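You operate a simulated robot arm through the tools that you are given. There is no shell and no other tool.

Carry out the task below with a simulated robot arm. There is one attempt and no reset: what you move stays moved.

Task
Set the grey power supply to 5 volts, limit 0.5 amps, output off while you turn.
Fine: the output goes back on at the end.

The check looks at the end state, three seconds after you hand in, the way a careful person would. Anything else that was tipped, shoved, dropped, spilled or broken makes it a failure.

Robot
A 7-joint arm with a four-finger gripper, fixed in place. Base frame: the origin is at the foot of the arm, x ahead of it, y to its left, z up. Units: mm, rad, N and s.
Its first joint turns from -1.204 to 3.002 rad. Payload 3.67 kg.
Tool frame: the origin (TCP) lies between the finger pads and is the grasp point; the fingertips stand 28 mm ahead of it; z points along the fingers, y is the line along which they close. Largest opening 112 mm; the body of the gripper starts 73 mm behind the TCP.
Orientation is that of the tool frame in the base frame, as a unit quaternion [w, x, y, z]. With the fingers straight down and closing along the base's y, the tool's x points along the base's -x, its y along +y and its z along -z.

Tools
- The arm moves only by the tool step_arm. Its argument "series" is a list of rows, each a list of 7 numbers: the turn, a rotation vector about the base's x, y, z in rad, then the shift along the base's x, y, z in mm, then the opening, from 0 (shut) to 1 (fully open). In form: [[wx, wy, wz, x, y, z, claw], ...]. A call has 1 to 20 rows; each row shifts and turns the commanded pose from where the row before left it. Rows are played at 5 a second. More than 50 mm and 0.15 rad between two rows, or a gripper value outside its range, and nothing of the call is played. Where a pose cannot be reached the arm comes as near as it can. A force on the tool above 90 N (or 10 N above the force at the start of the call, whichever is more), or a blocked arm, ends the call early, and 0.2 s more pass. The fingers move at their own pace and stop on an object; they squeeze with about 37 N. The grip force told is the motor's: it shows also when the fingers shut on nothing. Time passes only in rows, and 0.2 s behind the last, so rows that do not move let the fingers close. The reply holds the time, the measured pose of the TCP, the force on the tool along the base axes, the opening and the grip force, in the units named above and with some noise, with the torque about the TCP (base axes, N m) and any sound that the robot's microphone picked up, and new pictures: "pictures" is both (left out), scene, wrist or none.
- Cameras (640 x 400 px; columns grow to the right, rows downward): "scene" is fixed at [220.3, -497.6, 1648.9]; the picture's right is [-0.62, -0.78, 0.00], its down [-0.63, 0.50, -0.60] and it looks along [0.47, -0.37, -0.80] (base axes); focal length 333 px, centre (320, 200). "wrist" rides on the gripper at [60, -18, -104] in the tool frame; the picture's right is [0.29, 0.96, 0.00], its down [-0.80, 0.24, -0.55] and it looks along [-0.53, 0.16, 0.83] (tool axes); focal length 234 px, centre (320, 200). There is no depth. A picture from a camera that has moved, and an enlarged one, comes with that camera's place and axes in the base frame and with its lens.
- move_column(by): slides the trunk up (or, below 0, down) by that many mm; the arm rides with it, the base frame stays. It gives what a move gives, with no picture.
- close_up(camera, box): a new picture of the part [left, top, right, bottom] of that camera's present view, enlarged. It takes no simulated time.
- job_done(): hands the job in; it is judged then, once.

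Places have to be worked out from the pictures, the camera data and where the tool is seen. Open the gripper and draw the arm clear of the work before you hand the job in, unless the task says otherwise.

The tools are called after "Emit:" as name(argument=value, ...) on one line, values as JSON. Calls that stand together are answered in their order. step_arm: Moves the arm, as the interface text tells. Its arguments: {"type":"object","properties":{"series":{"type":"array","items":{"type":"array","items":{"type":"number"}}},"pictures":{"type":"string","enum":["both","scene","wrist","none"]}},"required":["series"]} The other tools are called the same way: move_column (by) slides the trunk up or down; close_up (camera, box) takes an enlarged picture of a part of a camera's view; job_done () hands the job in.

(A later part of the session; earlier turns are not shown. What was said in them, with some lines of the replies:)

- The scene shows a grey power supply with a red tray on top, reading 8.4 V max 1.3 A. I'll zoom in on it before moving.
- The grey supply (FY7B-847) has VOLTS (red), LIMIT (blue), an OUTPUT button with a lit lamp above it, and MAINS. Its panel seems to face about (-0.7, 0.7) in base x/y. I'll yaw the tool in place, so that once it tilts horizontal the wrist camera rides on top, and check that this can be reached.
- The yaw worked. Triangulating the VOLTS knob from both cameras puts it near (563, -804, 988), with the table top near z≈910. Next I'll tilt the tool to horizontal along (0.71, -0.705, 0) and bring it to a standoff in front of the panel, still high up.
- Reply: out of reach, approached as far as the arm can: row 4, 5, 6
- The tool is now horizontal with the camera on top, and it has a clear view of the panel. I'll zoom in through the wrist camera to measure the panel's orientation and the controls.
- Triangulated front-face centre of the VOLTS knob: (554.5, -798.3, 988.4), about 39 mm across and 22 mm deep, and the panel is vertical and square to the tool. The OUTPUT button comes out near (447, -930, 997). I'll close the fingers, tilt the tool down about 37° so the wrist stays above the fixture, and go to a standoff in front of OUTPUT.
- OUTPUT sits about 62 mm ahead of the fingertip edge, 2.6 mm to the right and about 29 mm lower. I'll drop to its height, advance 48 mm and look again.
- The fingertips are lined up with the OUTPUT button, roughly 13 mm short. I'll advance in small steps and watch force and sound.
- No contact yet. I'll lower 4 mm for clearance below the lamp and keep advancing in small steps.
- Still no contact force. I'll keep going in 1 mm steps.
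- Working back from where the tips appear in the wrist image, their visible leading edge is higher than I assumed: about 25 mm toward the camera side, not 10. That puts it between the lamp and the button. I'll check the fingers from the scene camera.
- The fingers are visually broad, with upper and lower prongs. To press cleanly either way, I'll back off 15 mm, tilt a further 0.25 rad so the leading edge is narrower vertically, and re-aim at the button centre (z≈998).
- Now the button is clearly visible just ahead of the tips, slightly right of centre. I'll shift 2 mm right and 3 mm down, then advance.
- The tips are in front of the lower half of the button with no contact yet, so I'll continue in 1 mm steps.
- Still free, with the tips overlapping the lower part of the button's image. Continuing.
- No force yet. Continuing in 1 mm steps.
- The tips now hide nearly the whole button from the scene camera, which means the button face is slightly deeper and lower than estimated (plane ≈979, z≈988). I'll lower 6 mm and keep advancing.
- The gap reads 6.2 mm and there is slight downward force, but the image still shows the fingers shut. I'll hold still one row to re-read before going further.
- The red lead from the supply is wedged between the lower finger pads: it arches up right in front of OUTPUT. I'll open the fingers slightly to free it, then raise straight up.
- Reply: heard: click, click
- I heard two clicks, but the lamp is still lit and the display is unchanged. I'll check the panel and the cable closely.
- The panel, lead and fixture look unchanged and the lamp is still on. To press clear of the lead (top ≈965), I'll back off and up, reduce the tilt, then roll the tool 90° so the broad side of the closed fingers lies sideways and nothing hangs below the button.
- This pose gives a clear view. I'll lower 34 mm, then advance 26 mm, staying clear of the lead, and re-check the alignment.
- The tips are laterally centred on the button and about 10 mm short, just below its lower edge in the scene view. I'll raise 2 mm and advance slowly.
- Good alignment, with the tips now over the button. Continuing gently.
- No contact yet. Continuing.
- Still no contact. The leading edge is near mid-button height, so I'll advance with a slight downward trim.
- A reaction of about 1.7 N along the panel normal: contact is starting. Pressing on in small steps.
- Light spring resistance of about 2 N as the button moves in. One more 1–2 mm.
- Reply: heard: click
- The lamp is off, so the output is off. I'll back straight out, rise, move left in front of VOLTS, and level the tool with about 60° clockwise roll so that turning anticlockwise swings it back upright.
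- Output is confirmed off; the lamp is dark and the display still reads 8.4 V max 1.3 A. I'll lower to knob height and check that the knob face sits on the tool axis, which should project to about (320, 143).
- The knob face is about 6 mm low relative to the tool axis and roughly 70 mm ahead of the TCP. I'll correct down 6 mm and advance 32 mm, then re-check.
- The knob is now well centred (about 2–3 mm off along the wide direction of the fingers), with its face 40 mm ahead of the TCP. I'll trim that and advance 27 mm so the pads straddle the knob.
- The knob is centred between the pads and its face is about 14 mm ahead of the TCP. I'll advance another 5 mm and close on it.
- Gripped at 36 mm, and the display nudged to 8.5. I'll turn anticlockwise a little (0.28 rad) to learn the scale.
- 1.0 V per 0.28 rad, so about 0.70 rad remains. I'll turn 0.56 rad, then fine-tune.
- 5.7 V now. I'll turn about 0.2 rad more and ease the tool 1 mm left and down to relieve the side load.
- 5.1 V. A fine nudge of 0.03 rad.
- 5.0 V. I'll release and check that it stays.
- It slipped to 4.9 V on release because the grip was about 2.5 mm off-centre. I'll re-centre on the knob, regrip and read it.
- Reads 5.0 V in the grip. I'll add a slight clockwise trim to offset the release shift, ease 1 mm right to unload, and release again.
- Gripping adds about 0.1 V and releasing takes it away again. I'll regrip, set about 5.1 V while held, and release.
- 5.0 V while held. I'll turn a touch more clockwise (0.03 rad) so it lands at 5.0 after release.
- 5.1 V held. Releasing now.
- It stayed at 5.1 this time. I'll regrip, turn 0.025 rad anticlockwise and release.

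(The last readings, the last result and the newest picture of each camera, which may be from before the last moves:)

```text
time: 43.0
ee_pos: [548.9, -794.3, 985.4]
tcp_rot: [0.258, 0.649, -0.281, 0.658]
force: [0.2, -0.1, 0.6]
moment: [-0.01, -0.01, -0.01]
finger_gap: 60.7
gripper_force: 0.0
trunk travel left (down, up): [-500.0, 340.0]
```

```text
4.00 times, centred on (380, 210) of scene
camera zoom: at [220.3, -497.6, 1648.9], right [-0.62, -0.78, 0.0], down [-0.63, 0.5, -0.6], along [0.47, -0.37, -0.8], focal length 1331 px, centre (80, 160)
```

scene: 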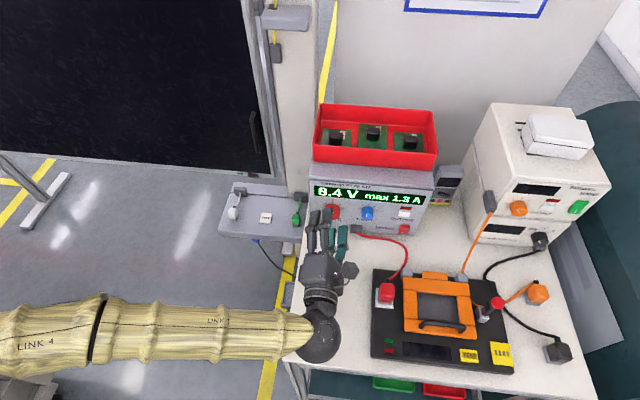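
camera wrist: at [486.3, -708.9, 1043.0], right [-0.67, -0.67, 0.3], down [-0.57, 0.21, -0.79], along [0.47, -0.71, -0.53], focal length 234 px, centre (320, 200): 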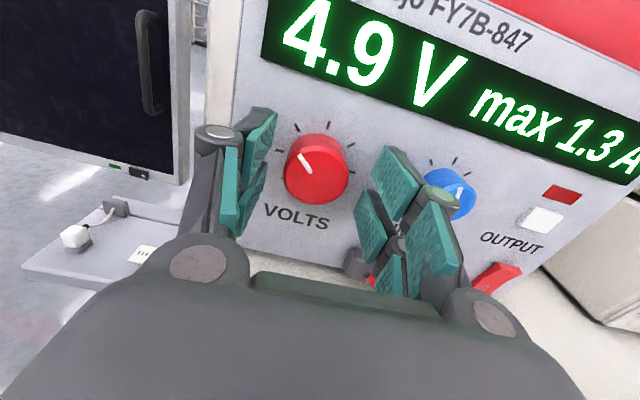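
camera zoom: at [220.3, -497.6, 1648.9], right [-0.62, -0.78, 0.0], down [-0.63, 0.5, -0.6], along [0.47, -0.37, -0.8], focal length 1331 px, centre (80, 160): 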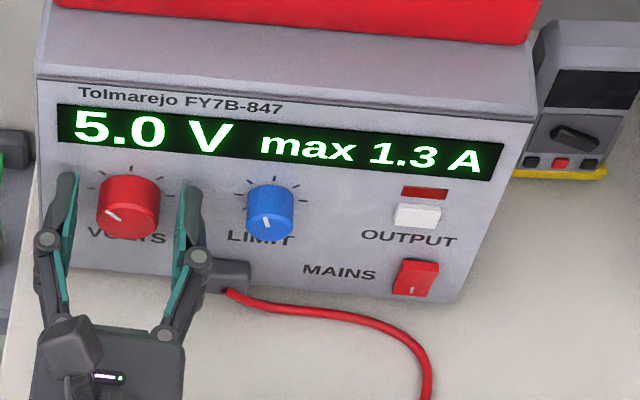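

Released and steady at 5.0 V. Next is LIMIT, about 85 mm to the right at the same height. I'll retract, rise, add a slight downward tilt so the wrist clears the fixture, shift right, and pre-roll 25° clockwise.

Emit:
step_arm(series=[[0, 0, 0, -14.2, 14.1, 0, 0.54], [0, 0, 0, -28.5, 28.1, 0, 0.54], [0.0739, 0.0747, 0, 0, 0, 20, 0.45], [0.0739, 0.0747, 0, 0, 0, 20, 0.42], [0, 0, 0, -29.9, -30.2, 0, 0.42], [0, 0, 0, -29.9, -30.2, 0, 0.42], [0.1031, -0.1021, 0, 0, 0, 0, 0.42], [0.1031, -0.1021, 0, 0, 0, 0, 0.42], [0.1031, -0.1021, 0, 0, 0, 0, 0.42]])

Emit:
close_up(camera="scene", box=[300, 160, 460, 260])

Emit:
close_up(camera="wrist", box=[200, 60, 450, 250])

```text
time: 45.0
ee_pos: [445.7, -813.2, 1025.7]
tcp_rot: [0.067, 0.642, -0.427, 0.633]
force: [-0.3, 0.6, 0.6]
moment: [0.01, -0.01, 0.02]
finger_gap: 47.2
gripper_force: 0.1
trunk travel left (down, up): [-500.0, 340.0]
camera wrist: at [368.0, -764.5, 1105.7], right [-0.66, -0.73, -0.18], down [-0.44, 0.57, -0.7], along [0.61, -0.38, -0.69], focal length 234 px, centre (320, 200)
```

scene: 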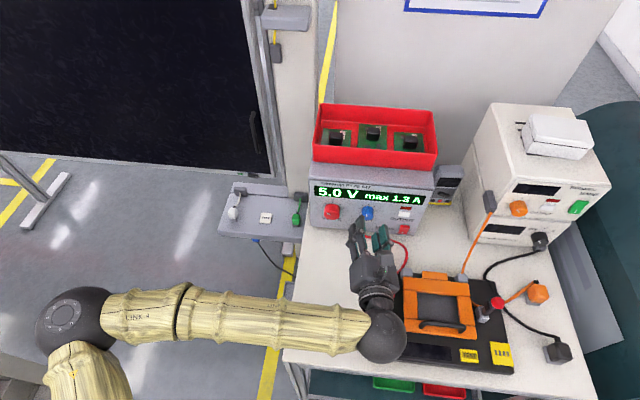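
wrist: 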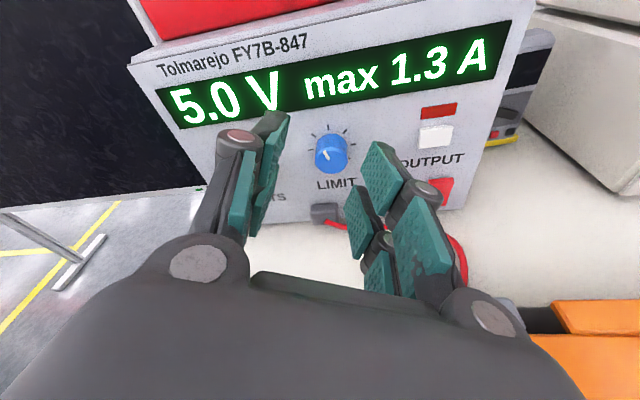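

```text
4.00 times, centred on (380, 210) of scene
camera zoom: at [220.3, -497.6, 1648.9], right [-0.62, -0.78, 0.0], down [-0.63, 0.5, -0.6], along [0.47, -0.37, -0.8], focal length 1331 px, centre (80, 160)
```

zoom: 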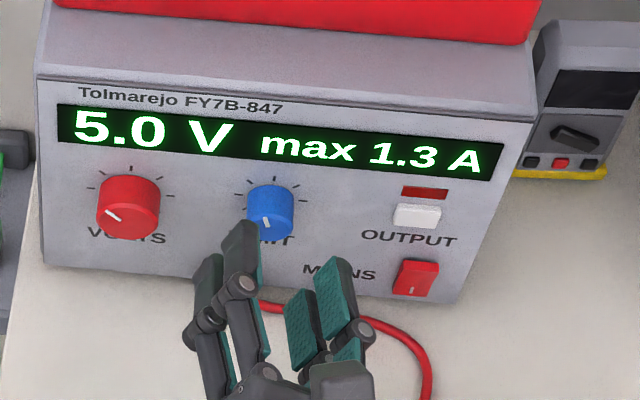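

```text
2.11 times, centred on (325, 155) of wrist
camera zoom: at [368.0, -764.5, 1105.7], right [-0.66, -0.73, -0.18], down [-0.44, 0.57, -0.7], along [0.61, -0.38, -0.69], focal length 493 px, centre (310, 295)
```

zoom: 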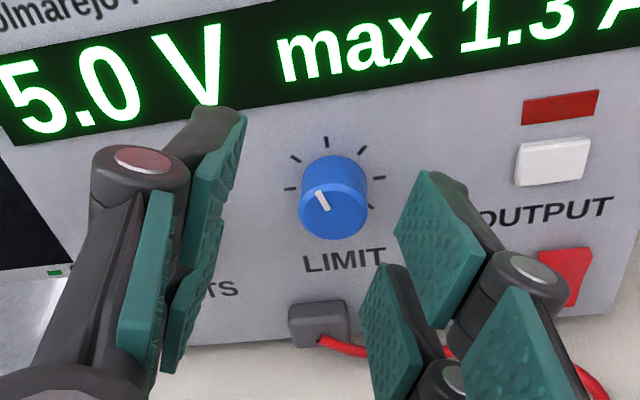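

LIMIT knob face estimated at L≈262, z≈985, about 80 mm ahead. I'll shift 2 mm left, lower 40 mm and re-check the centring.

Emit:
step_arm(series=[[0, 0, 0, 0.7, 0.7, -20, 0.42], [0, 0, 0, 0.7, 0.7, -20, 0.4], [0, 0, 0, 14.2, -14.1, 0, 0.4]], pictures="wrist")

Emit:
close_up(camera="scene", box=[340, 190, 440, 250])

Emit:
close_up(camera="wrist", box=[200, 60, 450, 250])

```text
time: 45.8
ee_pos: [463.0, -825.8, 984.5]
tcp_rot: [0.068, 0.643, -0.427, 0.632]
force: [0.1, 0.4, 0.9]
moment: [0.0, 0.0, 0.01]
finger_gap: 44.7
gripper_force: 0.2
trunk travel left (down, up): [-500.0, 340.0]
camera wrist: at [386.4, -777.6, 1064.5], right [-0.66, -0.73, -0.18], down [-0.44, 0.57, -0.7], along [0.61, -0.38, -0.69], focal length 234 px, centre (320, 200)
```

wrist: 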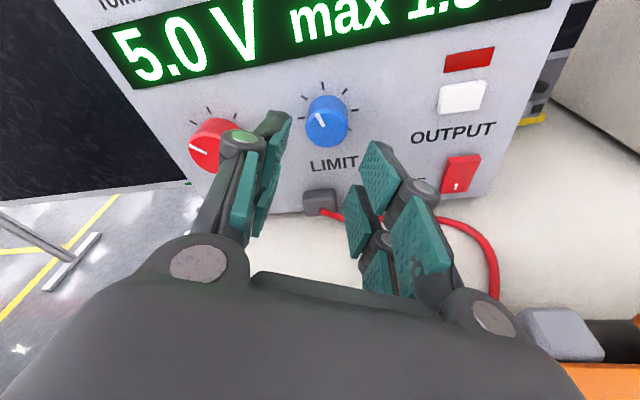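

```text
6.40 times, centred on (390, 220) of scene
camera zoom: at [220.3, -497.6, 1648.9], right [-0.62, -0.78, 0.0], down [-0.63, 0.5, -0.6], along [0.47, -0.37, -0.8], focal length 2130 px, centre (-128, 72)
```

zoom: 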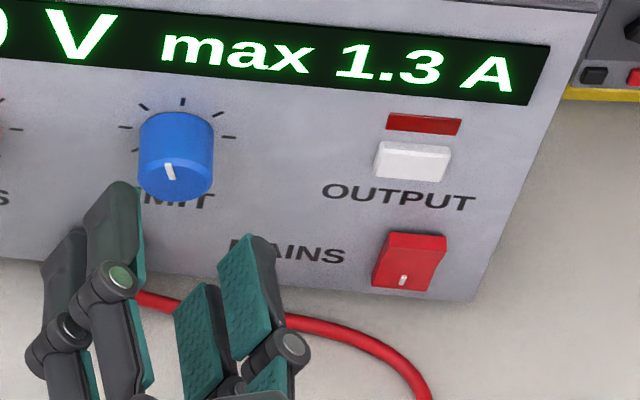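

```text
2.11 times, centred on (325, 155) of wrist
camera zoom: at [386.4, -777.6, 1064.5], right [-0.66, -0.73, -0.18], down [-0.44, 0.57, -0.7], along [0.61, -0.38, -0.69], focal length 493 px, centre (310, 295)
```

zoom: 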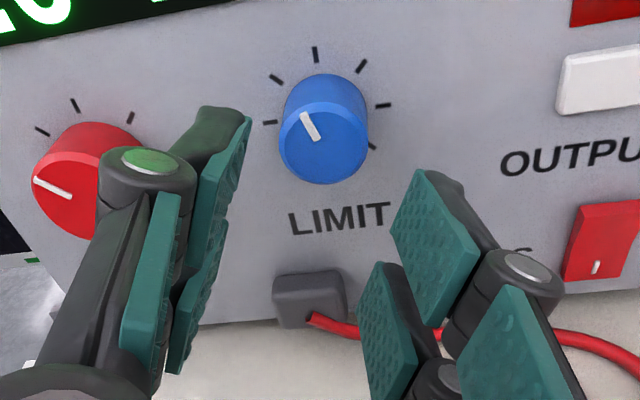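

Triangulated LIMIT face: (501, -867, 988), 56 mm ahead, slightly right and above the tool axis. I'll correct by 2 mm right and 3.5 mm up, then advance 24 mm.

Emit:
step_arm(series=[[0, 0, 0, -1.5, -1.5, 3.5, 0.4], [0, 0, 0, 8.5, -8.5, 0, 0.4], [0, 0, 0, 8.5, -8.5, 0, 0.4]], pictures="wrist")

Emit:
close_up(camera="scene", box=[340, 190, 440, 250])

Emit:
close_up(camera="wrist", box=[200, 60, 450, 250])

```text
time: 46.6
ee_pos: [477.4, -843.9, 987.3]
tcp_rot: [0.067, 0.643, -0.427, 0.632]
force: [-0.5, 1.0, 0.1]
moment: [0.0, 0.02, 0.0]
finger_gap: 44.8
gripper_force: 0.0
trunk travel left (down, up): [-500.0, 340.0]
camera wrist: at [400.6, -795.4, 1067.8], right [-0.66, -0.73, -0.18], down [-0.44, 0.57, -0.7], along [0.61, -0.38, -0.69], focal length 234 px, centre (320, 200)
```

wrist: 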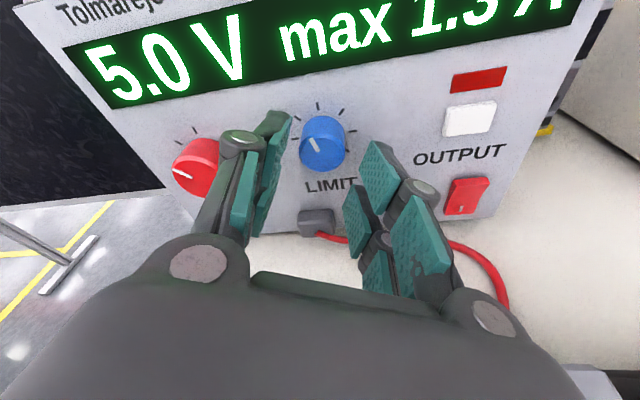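

```text
6.40 times, centred on (390, 220) of scene
camera zoom: at [220.3, -497.6, 1648.9], right [-0.62, -0.78, 0.0], down [-0.63, 0.5, -0.6], along [0.47, -0.37, -0.8], focal length 2130 px, centre (-128, 72)
```

zoom: 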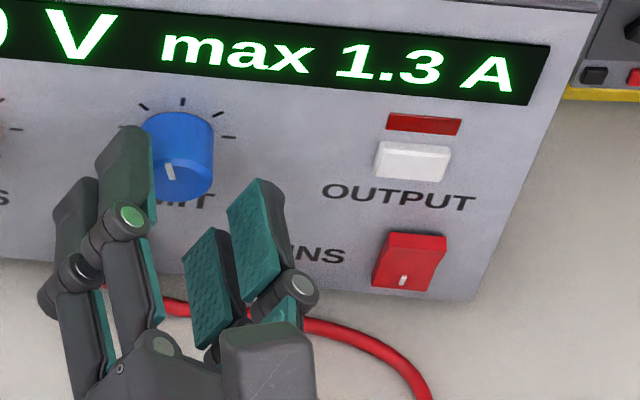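

```text
2.11 times, centred on (325, 155) of wrist
camera zoom: at [400.6, -795.4, 1067.8], right [-0.66, -0.73, -0.18], down [-0.44, 0.57, -0.7], along [0.61, -0.38, -0.69], focal length 493 px, centre (310, 295)
```

zoom: 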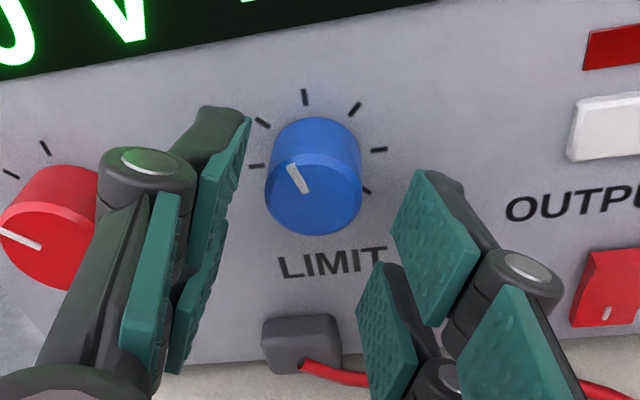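

Well centred within about 1.5 mm. A small trim, then I'll advance 16 mm and close on the LIMIT knob.

Emit:
step_arm(series=[[0, 0, 0, 0.6, 0.6, 1, 0.4], [0, 0, 0, 5.7, -5.65, 0, 0.4], [0, 0, 0, 5.7, -5.65, 0, 0.4], [0, 0, 0, 0, 0, 0, 0.4]], pictures="wrist")

Emit:
close_up(camera="scene", box=[340, 190, 440, 250])

Emit:
close_up(camera="wrist", box=[200, 60, 450, 250])

```text
time: 47.6
ee_pos: [489.7, -853.7, 989.0]
tcp_rot: [0.068, 0.643, -0.426, 0.632]
force: [0.1, 0.1, 0.0]
moment: [0.0, 0.01, 0.01]
finger_gap: 45.0
gripper_force: 0.1
trunk travel left (down, up): [-500.0, 340.0]
camera wrist: at [412.0, -805.6, 1069.3], right [-0.66, -0.73, -0.18], down [-0.44, 0.57, -0.7], along [0.61, -0.38, -0.69], focal length 234 px, centre (320, 200)
```

wrist: 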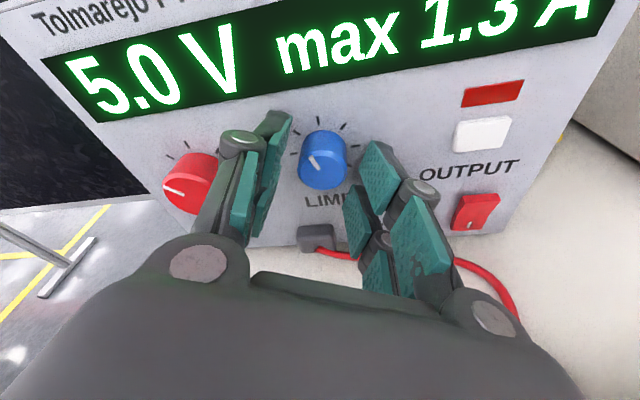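

```text
6.40 times, centred on (390, 220) of scene
camera zoom: at [220.3, -497.6, 1648.9], right [-0.62, -0.78, 0.0], down [-0.63, 0.5, -0.6], along [0.47, -0.37, -0.8], focal length 2130 px, centre (-128, 72)
```

zoom: 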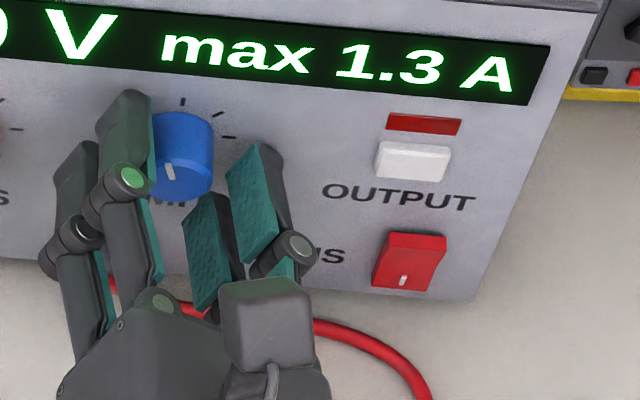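

```text
2.11 times, centred on (325, 155) of wrist
camera zoom: at [412.0, -805.6, 1069.3], right [-0.66, -0.73, -0.18], down [-0.44, 0.57, -0.7], along [0.61, -0.38, -0.69], focal length 493 px, centre (310, 295)
```

zoom: 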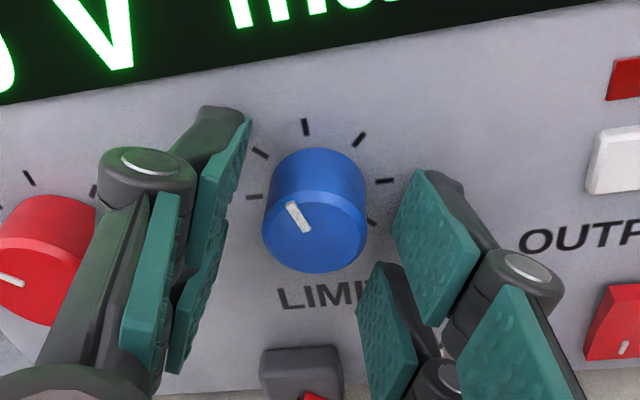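

Nicely aligned: the face is 16 mm ahead of the TCP and centred. Closing on the knob.

Emit:
step_arm(series=[[0, 0, 0, 0, 0, 0, 0.24], [0, 0, 0, 0, 0, 0, 0.1], [0, 0, 0, 0, 0, 0, 0.1]], pictures="none")

Emit:
close_up(camera="scene", box=[300, 160, 460, 260])

Emit:
close_up(camera="wrist", box=[200, 60, 450, 250])

```text
time: 48.4
ee_pos: [489.3, -853.5, 989.6]
tcp_rot: [0.068, 0.643, -0.427, 0.632]
force: [1.0, -1.7, 0.0]
moment: [0.03, -0.01, 0.01]
finger_gap: 27.6
gripper_force: 44.6
trunk travel left (down, up): [-500.0, 340.0]
```

```text
4.00 times, centred on (380, 210) of scene
camera zoom: at [220.3, -497.6, 1648.9], right [-0.62, -0.78, 0.0], down [-0.63, 0.5, -0.6], along [0.47, -0.37, -0.8], focal length 1331 px, centre (80, 160)
```

zoom: 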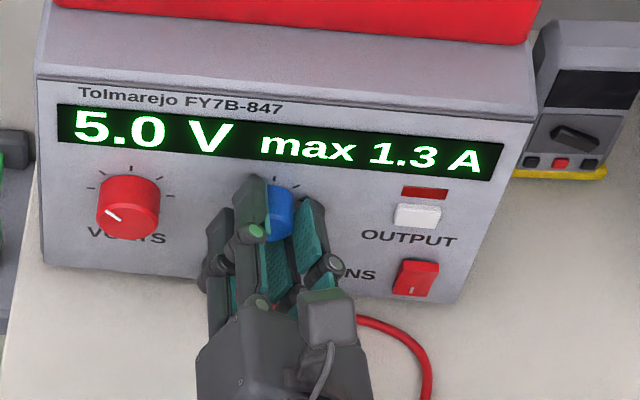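

```text
2.11 times, centred on (325, 155) of wrist
camera zoom: at [411.9, -805.7, 1069.2], right [-0.66, -0.73, -0.18], down [-0.44, 0.57, -0.7], along [0.61, -0.38, -0.69], focal length 493 px, centre (310, 295)
```

zoom: 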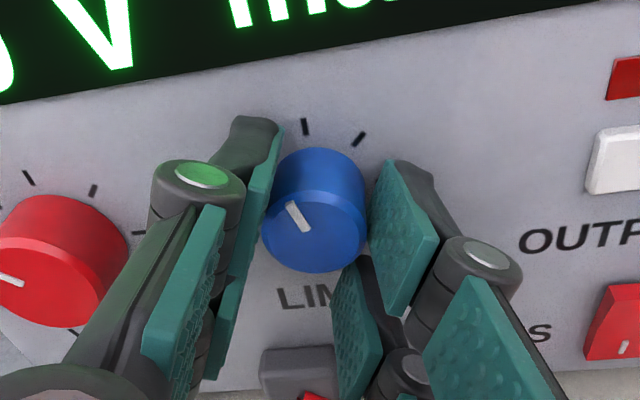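

Gripped cleanly at 27.6 mm with no side load. Turning anticlockwise 0.42 rad about the panel normal.

Emit:
step_arm(series=[[-0.0995, 0.0986, 0, 0, 0, 0, 0.1], [-0.0995, 0.0986, 0, 0, 0, 0, 0.1], [-0.0995, 0.0986, 0, 0, 0, 0, 0.1]], pictures="none")

Emit:
close_up(camera="scene", box=[300, 160, 460, 260])

```text
time: 49.2
ee_pos: [488.9, -854.1, 988.6]
tcp_rot: [0.225, 0.712, -0.314, 0.586]
force: [-1.3, 2.2, -2.1]
moment: [0.33, 0.32, -0.36]
finger_gap: 27.7
gripper_force: 45.4
trunk travel left (down, up): [-500.0, 340.0]
```

```text
4.00 times, centred on (380, 210) of scene
camera zoom: at [220.3, -497.6, 1648.9], right [-0.62, -0.78, 0.0], down [-0.63, 0.5, -0.6], along [0.47, -0.37, -0.8], focal length 1331 px, centre (80, 160)
```

zoom: 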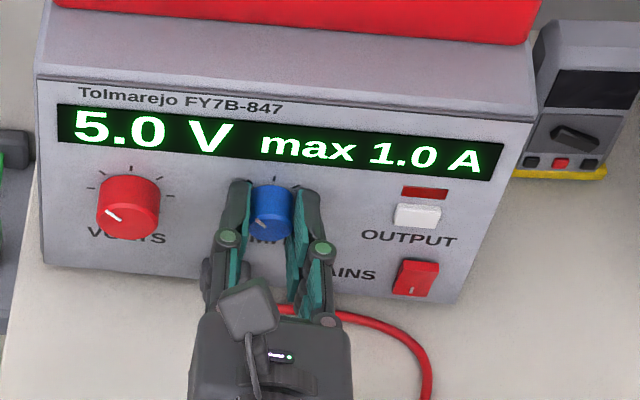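

1.0 A now (0.71 A/rad), so about 0.7 rad to go. Turning 0.56 rad.

Emit:
step_arm(series=[[-0.0995, 0.0986, 0, 0, 0, 0, 0.1], [-0.0995, 0.0986, 0, 0, 0, 0, 0.1], [-0.0995, 0.0986, 0, 0, 0, 0, 0.1], [-0.0995, 0.0986, 0, 0, 0, 0, 0.1]], pictures="none")

Emit:
close_up(camera="scene", box=[300, 160, 460, 260])

```text
time: 50.2
ee_pos: [487.8, -854.2, 989.3]
tcp_rot: [0.418, 0.753, -0.143, 0.487]
force: [-2.0, -3.7, -4.2]
moment: [0.18, 0.16, -0.38]
finger_gap: 27.7
gripper_force: 45.2
trunk travel left (down, up): [-500.0, 340.0]
```

```text
4.00 times, centred on (380, 210) of scene
camera zoom: at [220.3, -497.6, 1648.9], right [-0.62, -0.78, 0.0], down [-0.63, 0.5, -0.6], along [0.47, -0.37, -0.8], focal length 1331 px, centre (80, 160)
```

zoom: 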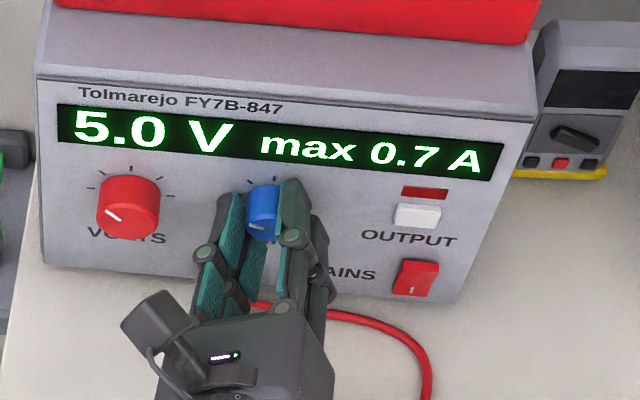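

0.7 A. Another 0.28 rad.

Emit:
step_arm(series=[[-0.0995, 0.0986, 0, 0, 0, 0, 0.1], [-0.0995, 0.0986, 0, 0, 0, 0, 0.1], [0, 0, 0, 0, 0, 0, 0.1]], pictures="none")

Emit:
close_up(camera="scene", box=[300, 160, 460, 260])

```text
time: 51.0
ee_pos: [488.7, -855.6, 989.1]
tcp_rot: [0.502, 0.753, -0.052, 0.423]
force: [-3.4, -7.6, -0.4]
moment: [0.04, 0.06, -0.21]
finger_gap: 27.5
gripper_force: 45.1
trunk travel left (down, up): [-500.0, 340.0]
```

```text
4.00 times, centred on (380, 210) of scene
camera zoom: at [220.3, -497.6, 1648.9], right [-0.62, -0.78, 0.0], down [-0.63, 0.5, -0.6], along [0.47, -0.37, -0.8], focal length 1331 px, centre (80, 160)
```

zoom: 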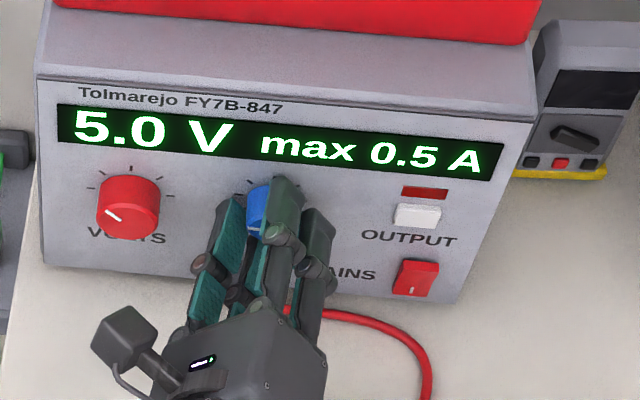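

0.5 A. Releasing and verifying.

Emit:
step_arm(series=[[0, 0, 0, 0, 0, 0, 0.3], [0, 0, 0, 0, 0, 0, 0.4], [0, 0, 0, 0, 0, 0, 0.4]], pictures="none")

Emit:
close_up(camera="scene", box=[300, 160, 460, 260])

Emit:
close_up(camera="wrist", box=[200, 60, 450, 250])

```text
time: 51.8
ee_pos: [488.0, -854.1, 989.5]
tcp_rot: [0.501, 0.753, -0.05, 0.423]
force: [-0.3, 0.2, -0.1]
moment: [-0.04, 0.02, 0.02]
finger_gap: 45.0
gripper_force: 0.1
trunk travel left (down, up): [-500.0, 340.0]
```

```text
4.00 times, centred on (380, 210) of scene
camera zoom: at [220.3, -497.6, 1648.9], right [-0.62, -0.78, 0.0], down [-0.63, 0.5, -0.6], along [0.47, -0.37, -0.8], focal length 1331 px, centre (80, 160)
```

zoom: 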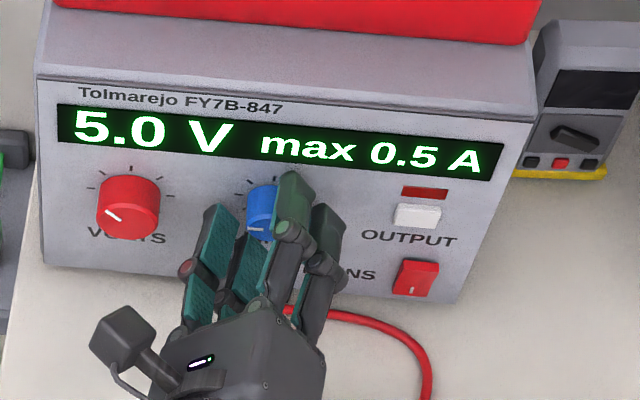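

```text
2.11 times, centred on (325, 155) of wrist
camera zoom: at [474.9, -742.0, 1032.2], right [-0.3, -0.37, 0.88], down [-0.95, 0.05, -0.3], along [0.07, -0.93, -0.37], focal length 493 px, centre (310, 295)
```

zoom: 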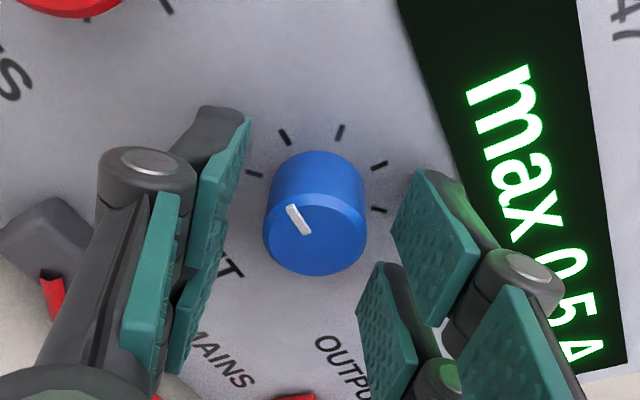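

Both settings hold after release: 5.0 V, max 0.5 A. I'll retract straight back, rise, unroll to upright and tilt down, closing the fingers ready for the OUTPUT press.

Emit:
step_arm(series=[[0, 0, 0, -10, 9.9, 0, 0.4], [0, 0, 0, -32.7, 32.3, 0, 0.4], [0, 0, 0, 0, 0, 35, 0.4], [0.0978, -0.0968, 0, 0, 0, 5, 0], [0.0978, -0.0968, 0, 0, 0, 5, 0], [0.0978, -0.0968, 0, 0, 0, 5, 0], [0.0978, -0.0968, 0, 0, 0, 0, 0], [0.0978, -0.0968, 0, 0, 0, 0, 0], [0.0978, -0.0968, 0, 0, 0, 0, 0], [0.1033, 0.1043, 0, 0, 0, 0, 0], [0.1033, 0.1043, 0, 0, 0, 0, 0], [0.1033, 0.1043, 0, 0, 0, 0, 0], [0, 0, 0, -22, -39, 0, 0], [0, 0, 0, -22, -39, 0, 0]])

Emit:
close_up(camera="scene", box=[300, 160, 460, 260])

```text
time: 54.8
ee_pos: [402.1, -889.2, 1039.5]
tcp_rot: [0.163, 0.823, -0.356, 0.412]
force: [0.0, -1.2, -0.1]
moment: [0.02, -0.02, -0.01]
finger_gap: 0.0
gripper_force: 35.7
trunk travel left (down, up): [-500.0, 340.0]
camera wrist: at [381.6, -846.4, 1150.3], right [-0.57, -0.79, 0.2], down [-0.81, 0.5, -0.3], along [0.14, -0.34, -0.93], focal length 234 px, centre (320, 200)
```

scene: 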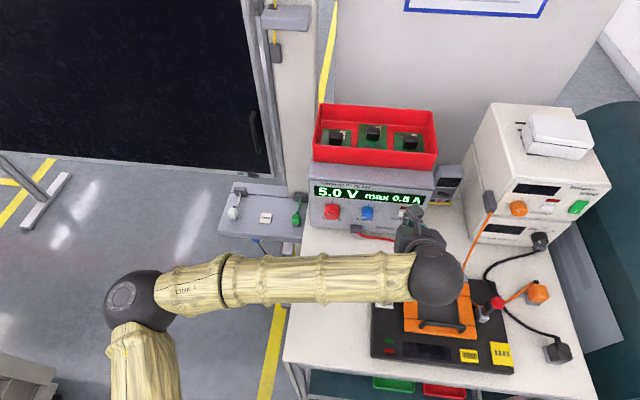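
wrist: 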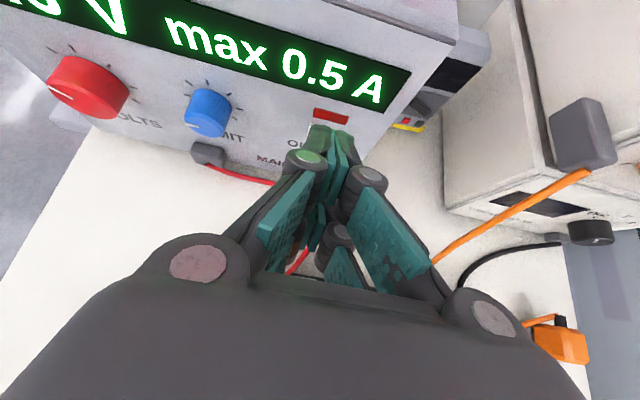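

```text
4.00 times, centred on (380, 210) of scene
camera zoom: at [220.3, -497.6, 1648.9], right [-0.62, -0.78, 0.0], down [-0.63, 0.5, -0.6], along [0.47, -0.37, -0.8], focal length 1331 px, centre (80, 160)
```

zoom: 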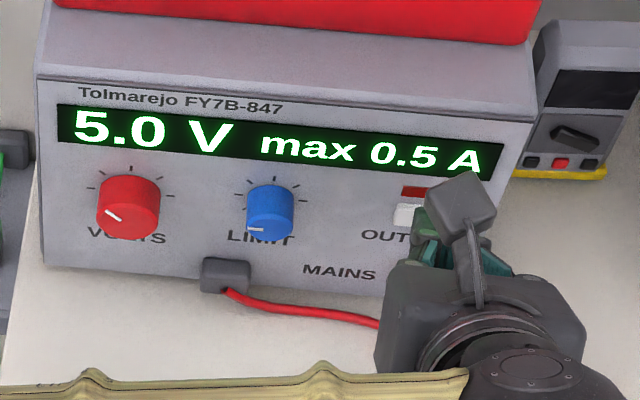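

Settings unchanged on the display, lead undisturbed. Now I'll roll 90° clockwise to the same press pose I used before.

Emit:
step_arm(series=[[0.0793, -0.0792, -0.0857, 0, 0, 0, 0], [0.0793, -0.0792, -0.0857, 0, 0, 0, 0], [0.0793, -0.0792, -0.0857, 0, 0, 0, 0], [0.0793, -0.0792, -0.0857, 0, 0, 0, 0], [0.0793, -0.0792, -0.0857, 0, 0, 0, 0], [0.0793, -0.0792, -0.0857, 0, 0, 0, 0], [0.0793, -0.0792, -0.0857, 0, 0, 0, 0], [0.0793, -0.0792, -0.0857, 0, 0, 0, 0], [0.0793, -0.0792, -0.0857, 0, 0, 0, 0], [0.0793, -0.0792, -0.0857, 0, 0, 0, 0], [0.0793, -0.0792, -0.0857, 0, 0, 0, 0]])

Emit:
close_up(camera="scene", box=[300, 160, 460, 260])

```text
time: 57.2
ee_pos: [401.1, -889.3, 1040.7]
tcp_rot: [0.172, -0.336, 0.831, -0.408]
force: [-0.1, 0.2, 0.1]
moment: [0.04, -0.03, -0.02]
finger_gap: 0.2
gripper_force: 35.2
trunk travel left (down, up): [-500.0, 340.0]
camera wrist: at [308.6, -881.7, 1116.9], right [-0.61, 0.22, -0.76], down [0.16, 0.98, 0.15], along [0.78, -0.03, -0.63], focal length 234 px, centre (320, 200)
```

scene: 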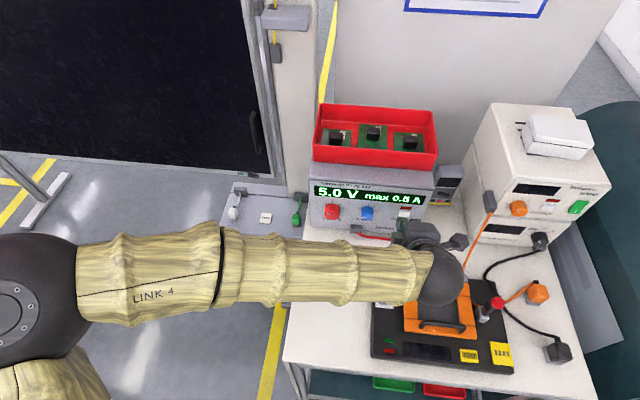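
wrist: 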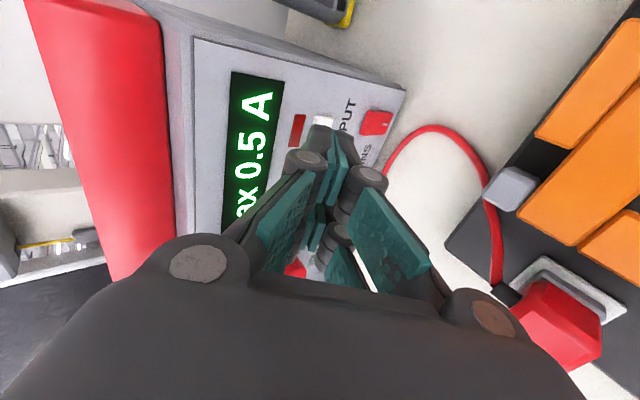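

```text
4.00 times, centred on (380, 210) of scene
camera zoom: at [220.3, -497.6, 1648.9], right [-0.62, -0.78, 0.0], down [-0.63, 0.5, -0.6], along [0.47, -0.37, -0.8], focal length 1331 px, centre (80, 160)
```

zoom: 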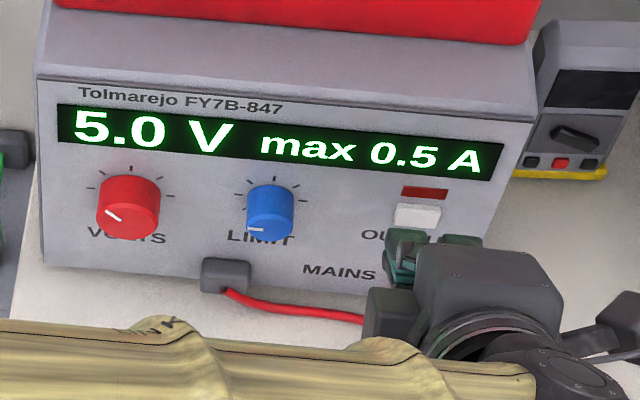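

Same press pose as before. I'll go down 39 mm and forward 36 mm, stopping about 7 mm short of where contact began last time.

Emit:
step_arm(series=[[0, 0, 0, 0.4, 0.4, -19.5, 0], [0, 0, 0, 0.3, 0.3, -19.5, 0], [0, 0, 0, 8.5, -8.4, 0, 0], [0, 0, 0, 8.5, -8.4, 0, 0], [0, 0, 0, 8.5, -8.4, 0, 0]], pictures="none")

Emit:
close_up(camera="scene", box=[375, 190, 455, 240])

Emit:
close_up(camera="wrist", box=[240, 60, 420, 180])

```text
time: 58.4
ee_pos: [428.3, -914.9, 1001.3]
tcp_rot: [0.171, -0.337, 0.831, -0.409]
force: [-1.2, -0.4, 0.0]
moment: [-0.01, -0.01, 0.01]
finger_gap: 0.0
gripper_force: 36.0
trunk travel left (down, up): [-500.0, 340.0]
```

```text
8.00 times, centred on (415, 215) of scene
camera zoom: at [220.3, -497.6, 1648.9], right [-0.62, -0.78, 0.0], down [-0.63, 0.5, -0.6], along [0.47, -0.37, -0.8], focal length 2663 px, centre (-440, 80)
```

zoom: 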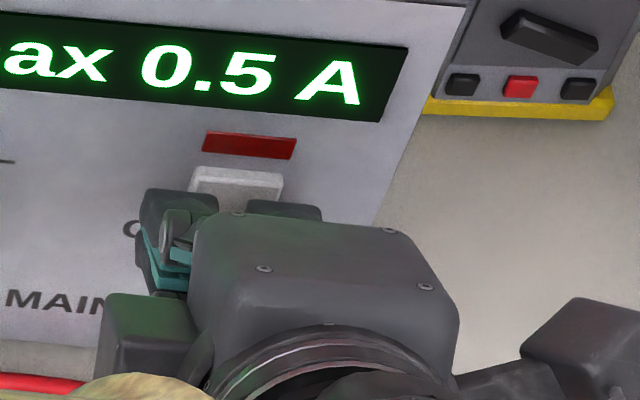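

```text
3.33 times, centred on (330, 120) of wrist
camera zoom: at [335.1, -906.9, 1077.5], right [-0.61, 0.22, -0.76], down [0.16, 0.98, 0.15], along [0.78, -0.03, -0.63], focal length 781 px, centre (287, 467)
```

zoom: 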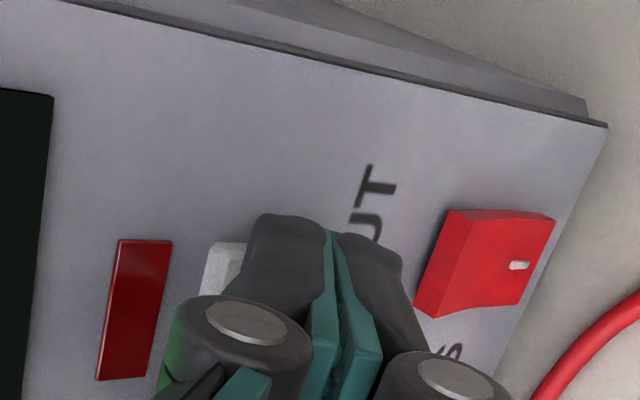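

Lined up on the button just as before. Advancing 6 mm in small steps, then checking.

Emit:
step_arm(series=[[0, 0, 0, 1.4, -1.4, 0, 0], [0, 0, 0, 1.4, -1.4, 0, 0], [0, 0, 0, 1.4, -1.4, 0, 0]], pictures="none")

Emit:
close_up(camera="scene", box=[375, 190, 455, 240])

```text
time: 59.2
ee_pos: [431.3, -918.8, 1001.2]
tcp_rot: [0.172, -0.337, 0.831, -0.408]
force: [-0.9, -0.9, -0.6]
moment: [0.02, -0.03, 0.02]
finger_gap: 0.0
gripper_force: 35.9
trunk travel left (down, up): [-500.0, 340.0]
```

```text
8.00 times, centred on (415, 215) of scene
camera zoom: at [220.3, -497.6, 1648.9], right [-0.62, -0.78, 0.0], down [-0.63, 0.5, -0.6], along [0.47, -0.37, -0.8], focal length 2663 px, centre (-440, 80)
```

zoom: 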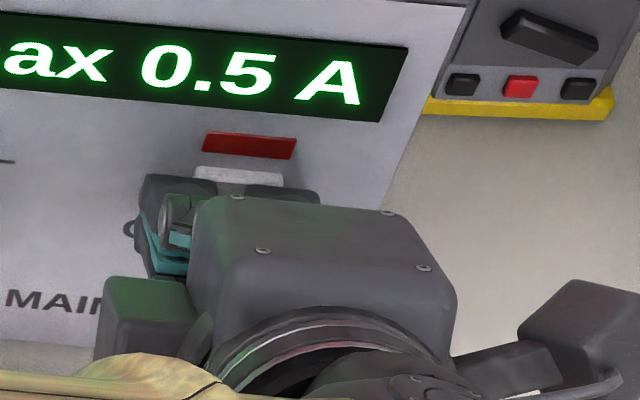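

Right at the contact point. Pressing in 1 mm steps.

Emit:
step_arm(series=[[0, 0, 0, 0.7, -0.7, 0, 0], [0, 0, 0, 0.7, -0.7, 0, 0], [0, 0, 0, 0.7, -0.7, 0, 0]], pictures="none")

Emit:
close_up(camera="scene", box=[375, 190, 455, 240])

```text
time: 60.0
ee_pos: [434.7, -921.2, 1000.6]
tcp_rot: [0.171, -0.337, 0.831, -0.409]
force: [-2.2, 2.0, -0.3]
moment: [-0.01, 0.01, -0.06]
finger_gap: 0.2
gripper_force: 35.4
trunk travel left (down, up): [-500.0, 340.0]
heard: click
```

```text
8.00 times, centred on (415, 215) of scene
camera zoom: at [220.3, -497.6, 1648.9], right [-0.62, -0.78, 0.0], down [-0.63, 0.5, -0.6], along [0.47, -0.37, -0.8], focal length 2663 px, centre (-440, 80)
```

zoom: 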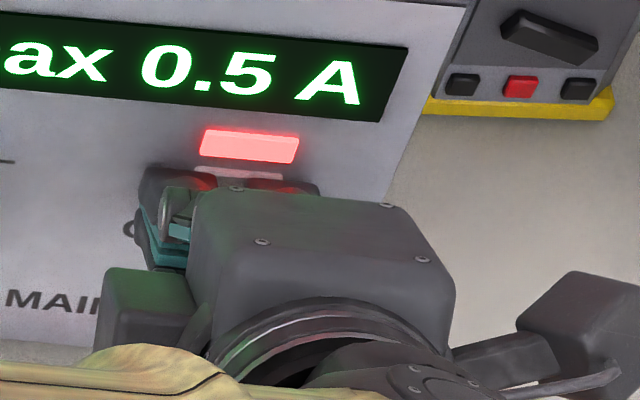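

Click heard and the lamp is lit, so the output is on. I'll back straight out, rise well clear, and open the gripper.

Emit:
step_arm(series=[[0, 0, 0, -5, 5, 0, 0], [0, 0, 0, -20, 20, 5, 0], [0, 0, 0, -10, 10, 35, 0], [0, 0, 0, 0, 0, 45, 0], [0, 0, 0, 0, 0, 45, 0.5], [0, 0, 0, 0, 25, 40, 1], [0, 0, 0, 10, 45, 10, 1], [0, 0, 0, 10, 45, 0, 1], [0, 0, 0, 10, 45, 0, 1], [0, 0, 0, 10, 45, 0, 1]])

Emit:
close_up(camera="scene", box=[300, 90, 480, 260])

Emit:
close_up(camera="scene", box=[360, 220, 580, 380])

```text
time: 62.2
ee_pos: [433.0, -686.8, 1170.8]
tcp_rot: [0.167, -0.331, 0.837, -0.402]
force: [-0.3, -0.6, 0.2]
moment: [-0.02, -0.02, 0.0]
finger_gap: 112.0
gripper_force: 0.1
trunk travel left (down, up): [-500.0, 340.0]
camera wrist: at [340.5, -678.6, 1247.5], right [-0.61, 0.24, -0.76], down [0.17, 0.97, 0.17], along [0.77, -0.03, -0.63], focal length 234 px, centre (320, 200)
```

scene: 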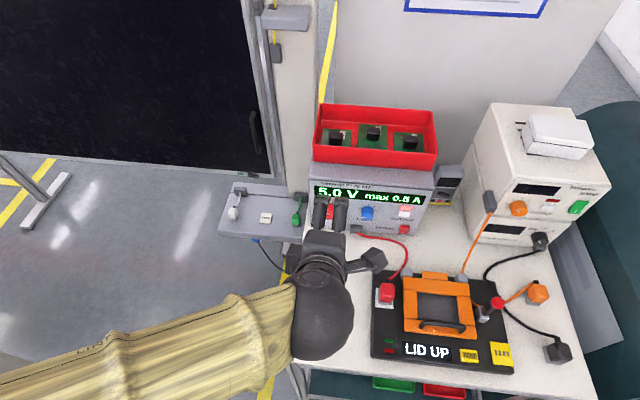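
wrist: 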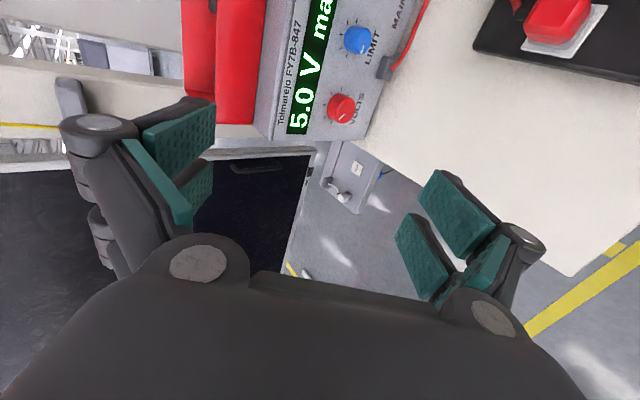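

```text
2.35 times, centred on (390, 175) of scene
camera zoom: at [220.3, -497.6, 1648.9], right [-0.62, -0.78, 0.0], down [-0.63, 0.5, -0.6], along [0.47, -0.37, -0.8], focal length 783 px, centre (155, 259)
```

zoom: 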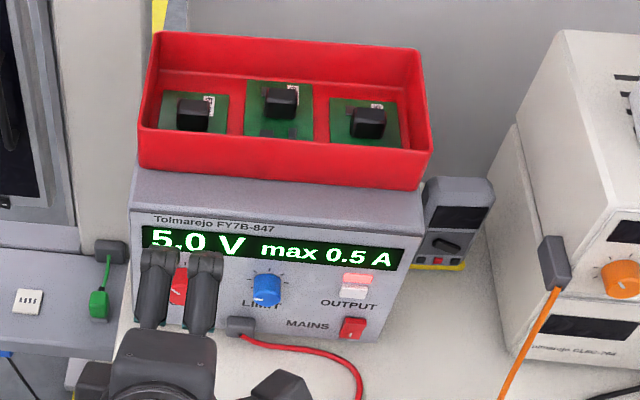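

```text
2.50 times, centred on (470, 300) of scene
camera zoom: at [220.3, -497.6, 1648.9], right [-0.62, -0.78, 0.0], down [-0.63, 0.5, -0.6], along [0.47, -0.37, -0.8], focal length 832 px, centre (-55, -50)
```

zoom: 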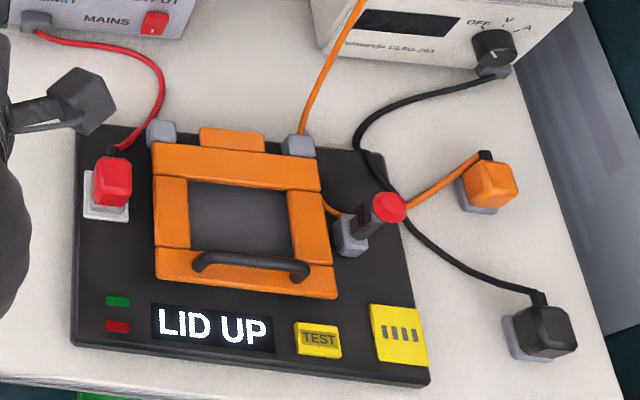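

5.0 V, max 0.5 A, output lamp on, and the tray, fixture and leads all look as they were at the start. I'll move the arm a bit further clear before handing in.

Emit:
step_arm(series=[[0, 0, 0, 10, 45, 0, 1], [0, 0, 0, 10, 45, 0, 1], [0, 0, 0, 10, 45, 0, 1], [0, 0, 0, 10, 45, 0, 1], [0, 0, 0, 0, 0, 0, 1]], pictures="scene")

Emit:
close_up(camera="scene", box=[300, 90, 480, 260])

```text
time: 63.6
ee_pos: [490.0, -559.4, 1121.9]
tcp_rot: [0.18, -0.319, 0.855, -0.367]
force: [-0.7, 0.1, 1.1]
moment: [-0.03, 0.01, -0.01]
finger_gap: 111.8
gripper_force: 0.1
out of reach, approached as far as the arm can: row 3, 4
trunk travel left (down, up): [-500.0, 340.0]
stopped in row 5: the arm was blocked; the commanded pose is now the measured one
```

scene: 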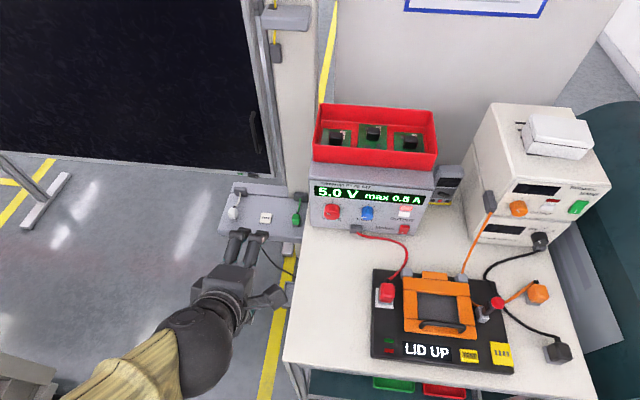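

```text
2.35 times, centred on (390, 175) of scene
camera zoom: at [220.3, -497.6, 1648.9], right [-0.62, -0.78, 0.0], down [-0.63, 0.5, -0.6], along [0.47, -0.37, -0.8], focal length 783 px, centre (155, 259)
```

zoom: 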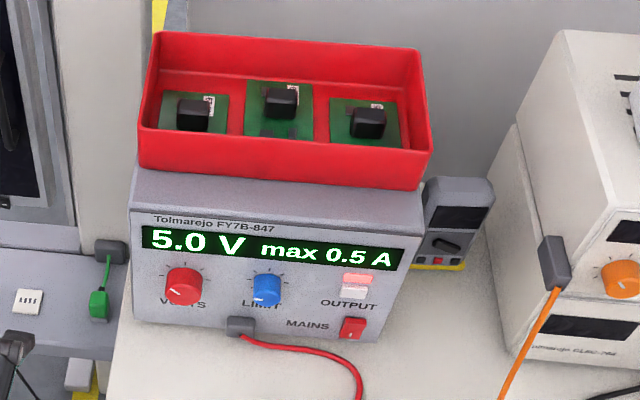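

The arm stopped at a reach limit with no contact force, and the gripper is open and clear of the bench. The panel reads 5.0 V, max 0.5 A with the output lamp on, so I'm handing in.

Emit:
job_done()

```text
The job is handed in.
```

The grey power supply is set to 5.0 V with a 0.5 A limit, and its output is back on. The display reads "5.0 V max 0.5 A" and the OUTPUT lamp is lit. The output was off for all the knob turning.

- **Red lead:** while I was first lining up on OUTPUT, the closed fingers briefly caught the supply's red lead. I opened them to free it. The lead and both its plugs look the same as at the start.
- **Unexplained clicks:** I heard two clicks at that moment, before anything had been switched. The lamp and display had not changed afterwards, so I don't know what made them.
- **Fixture:** its display went dark while the output was off and came back showing "LID UP".
- **End position:** on the final retreat the arm was reported blocked. I took this as a reach limit, because the force reading was about 1 N. The gripper is open and clear of the bench, and I saw nothing else moved.
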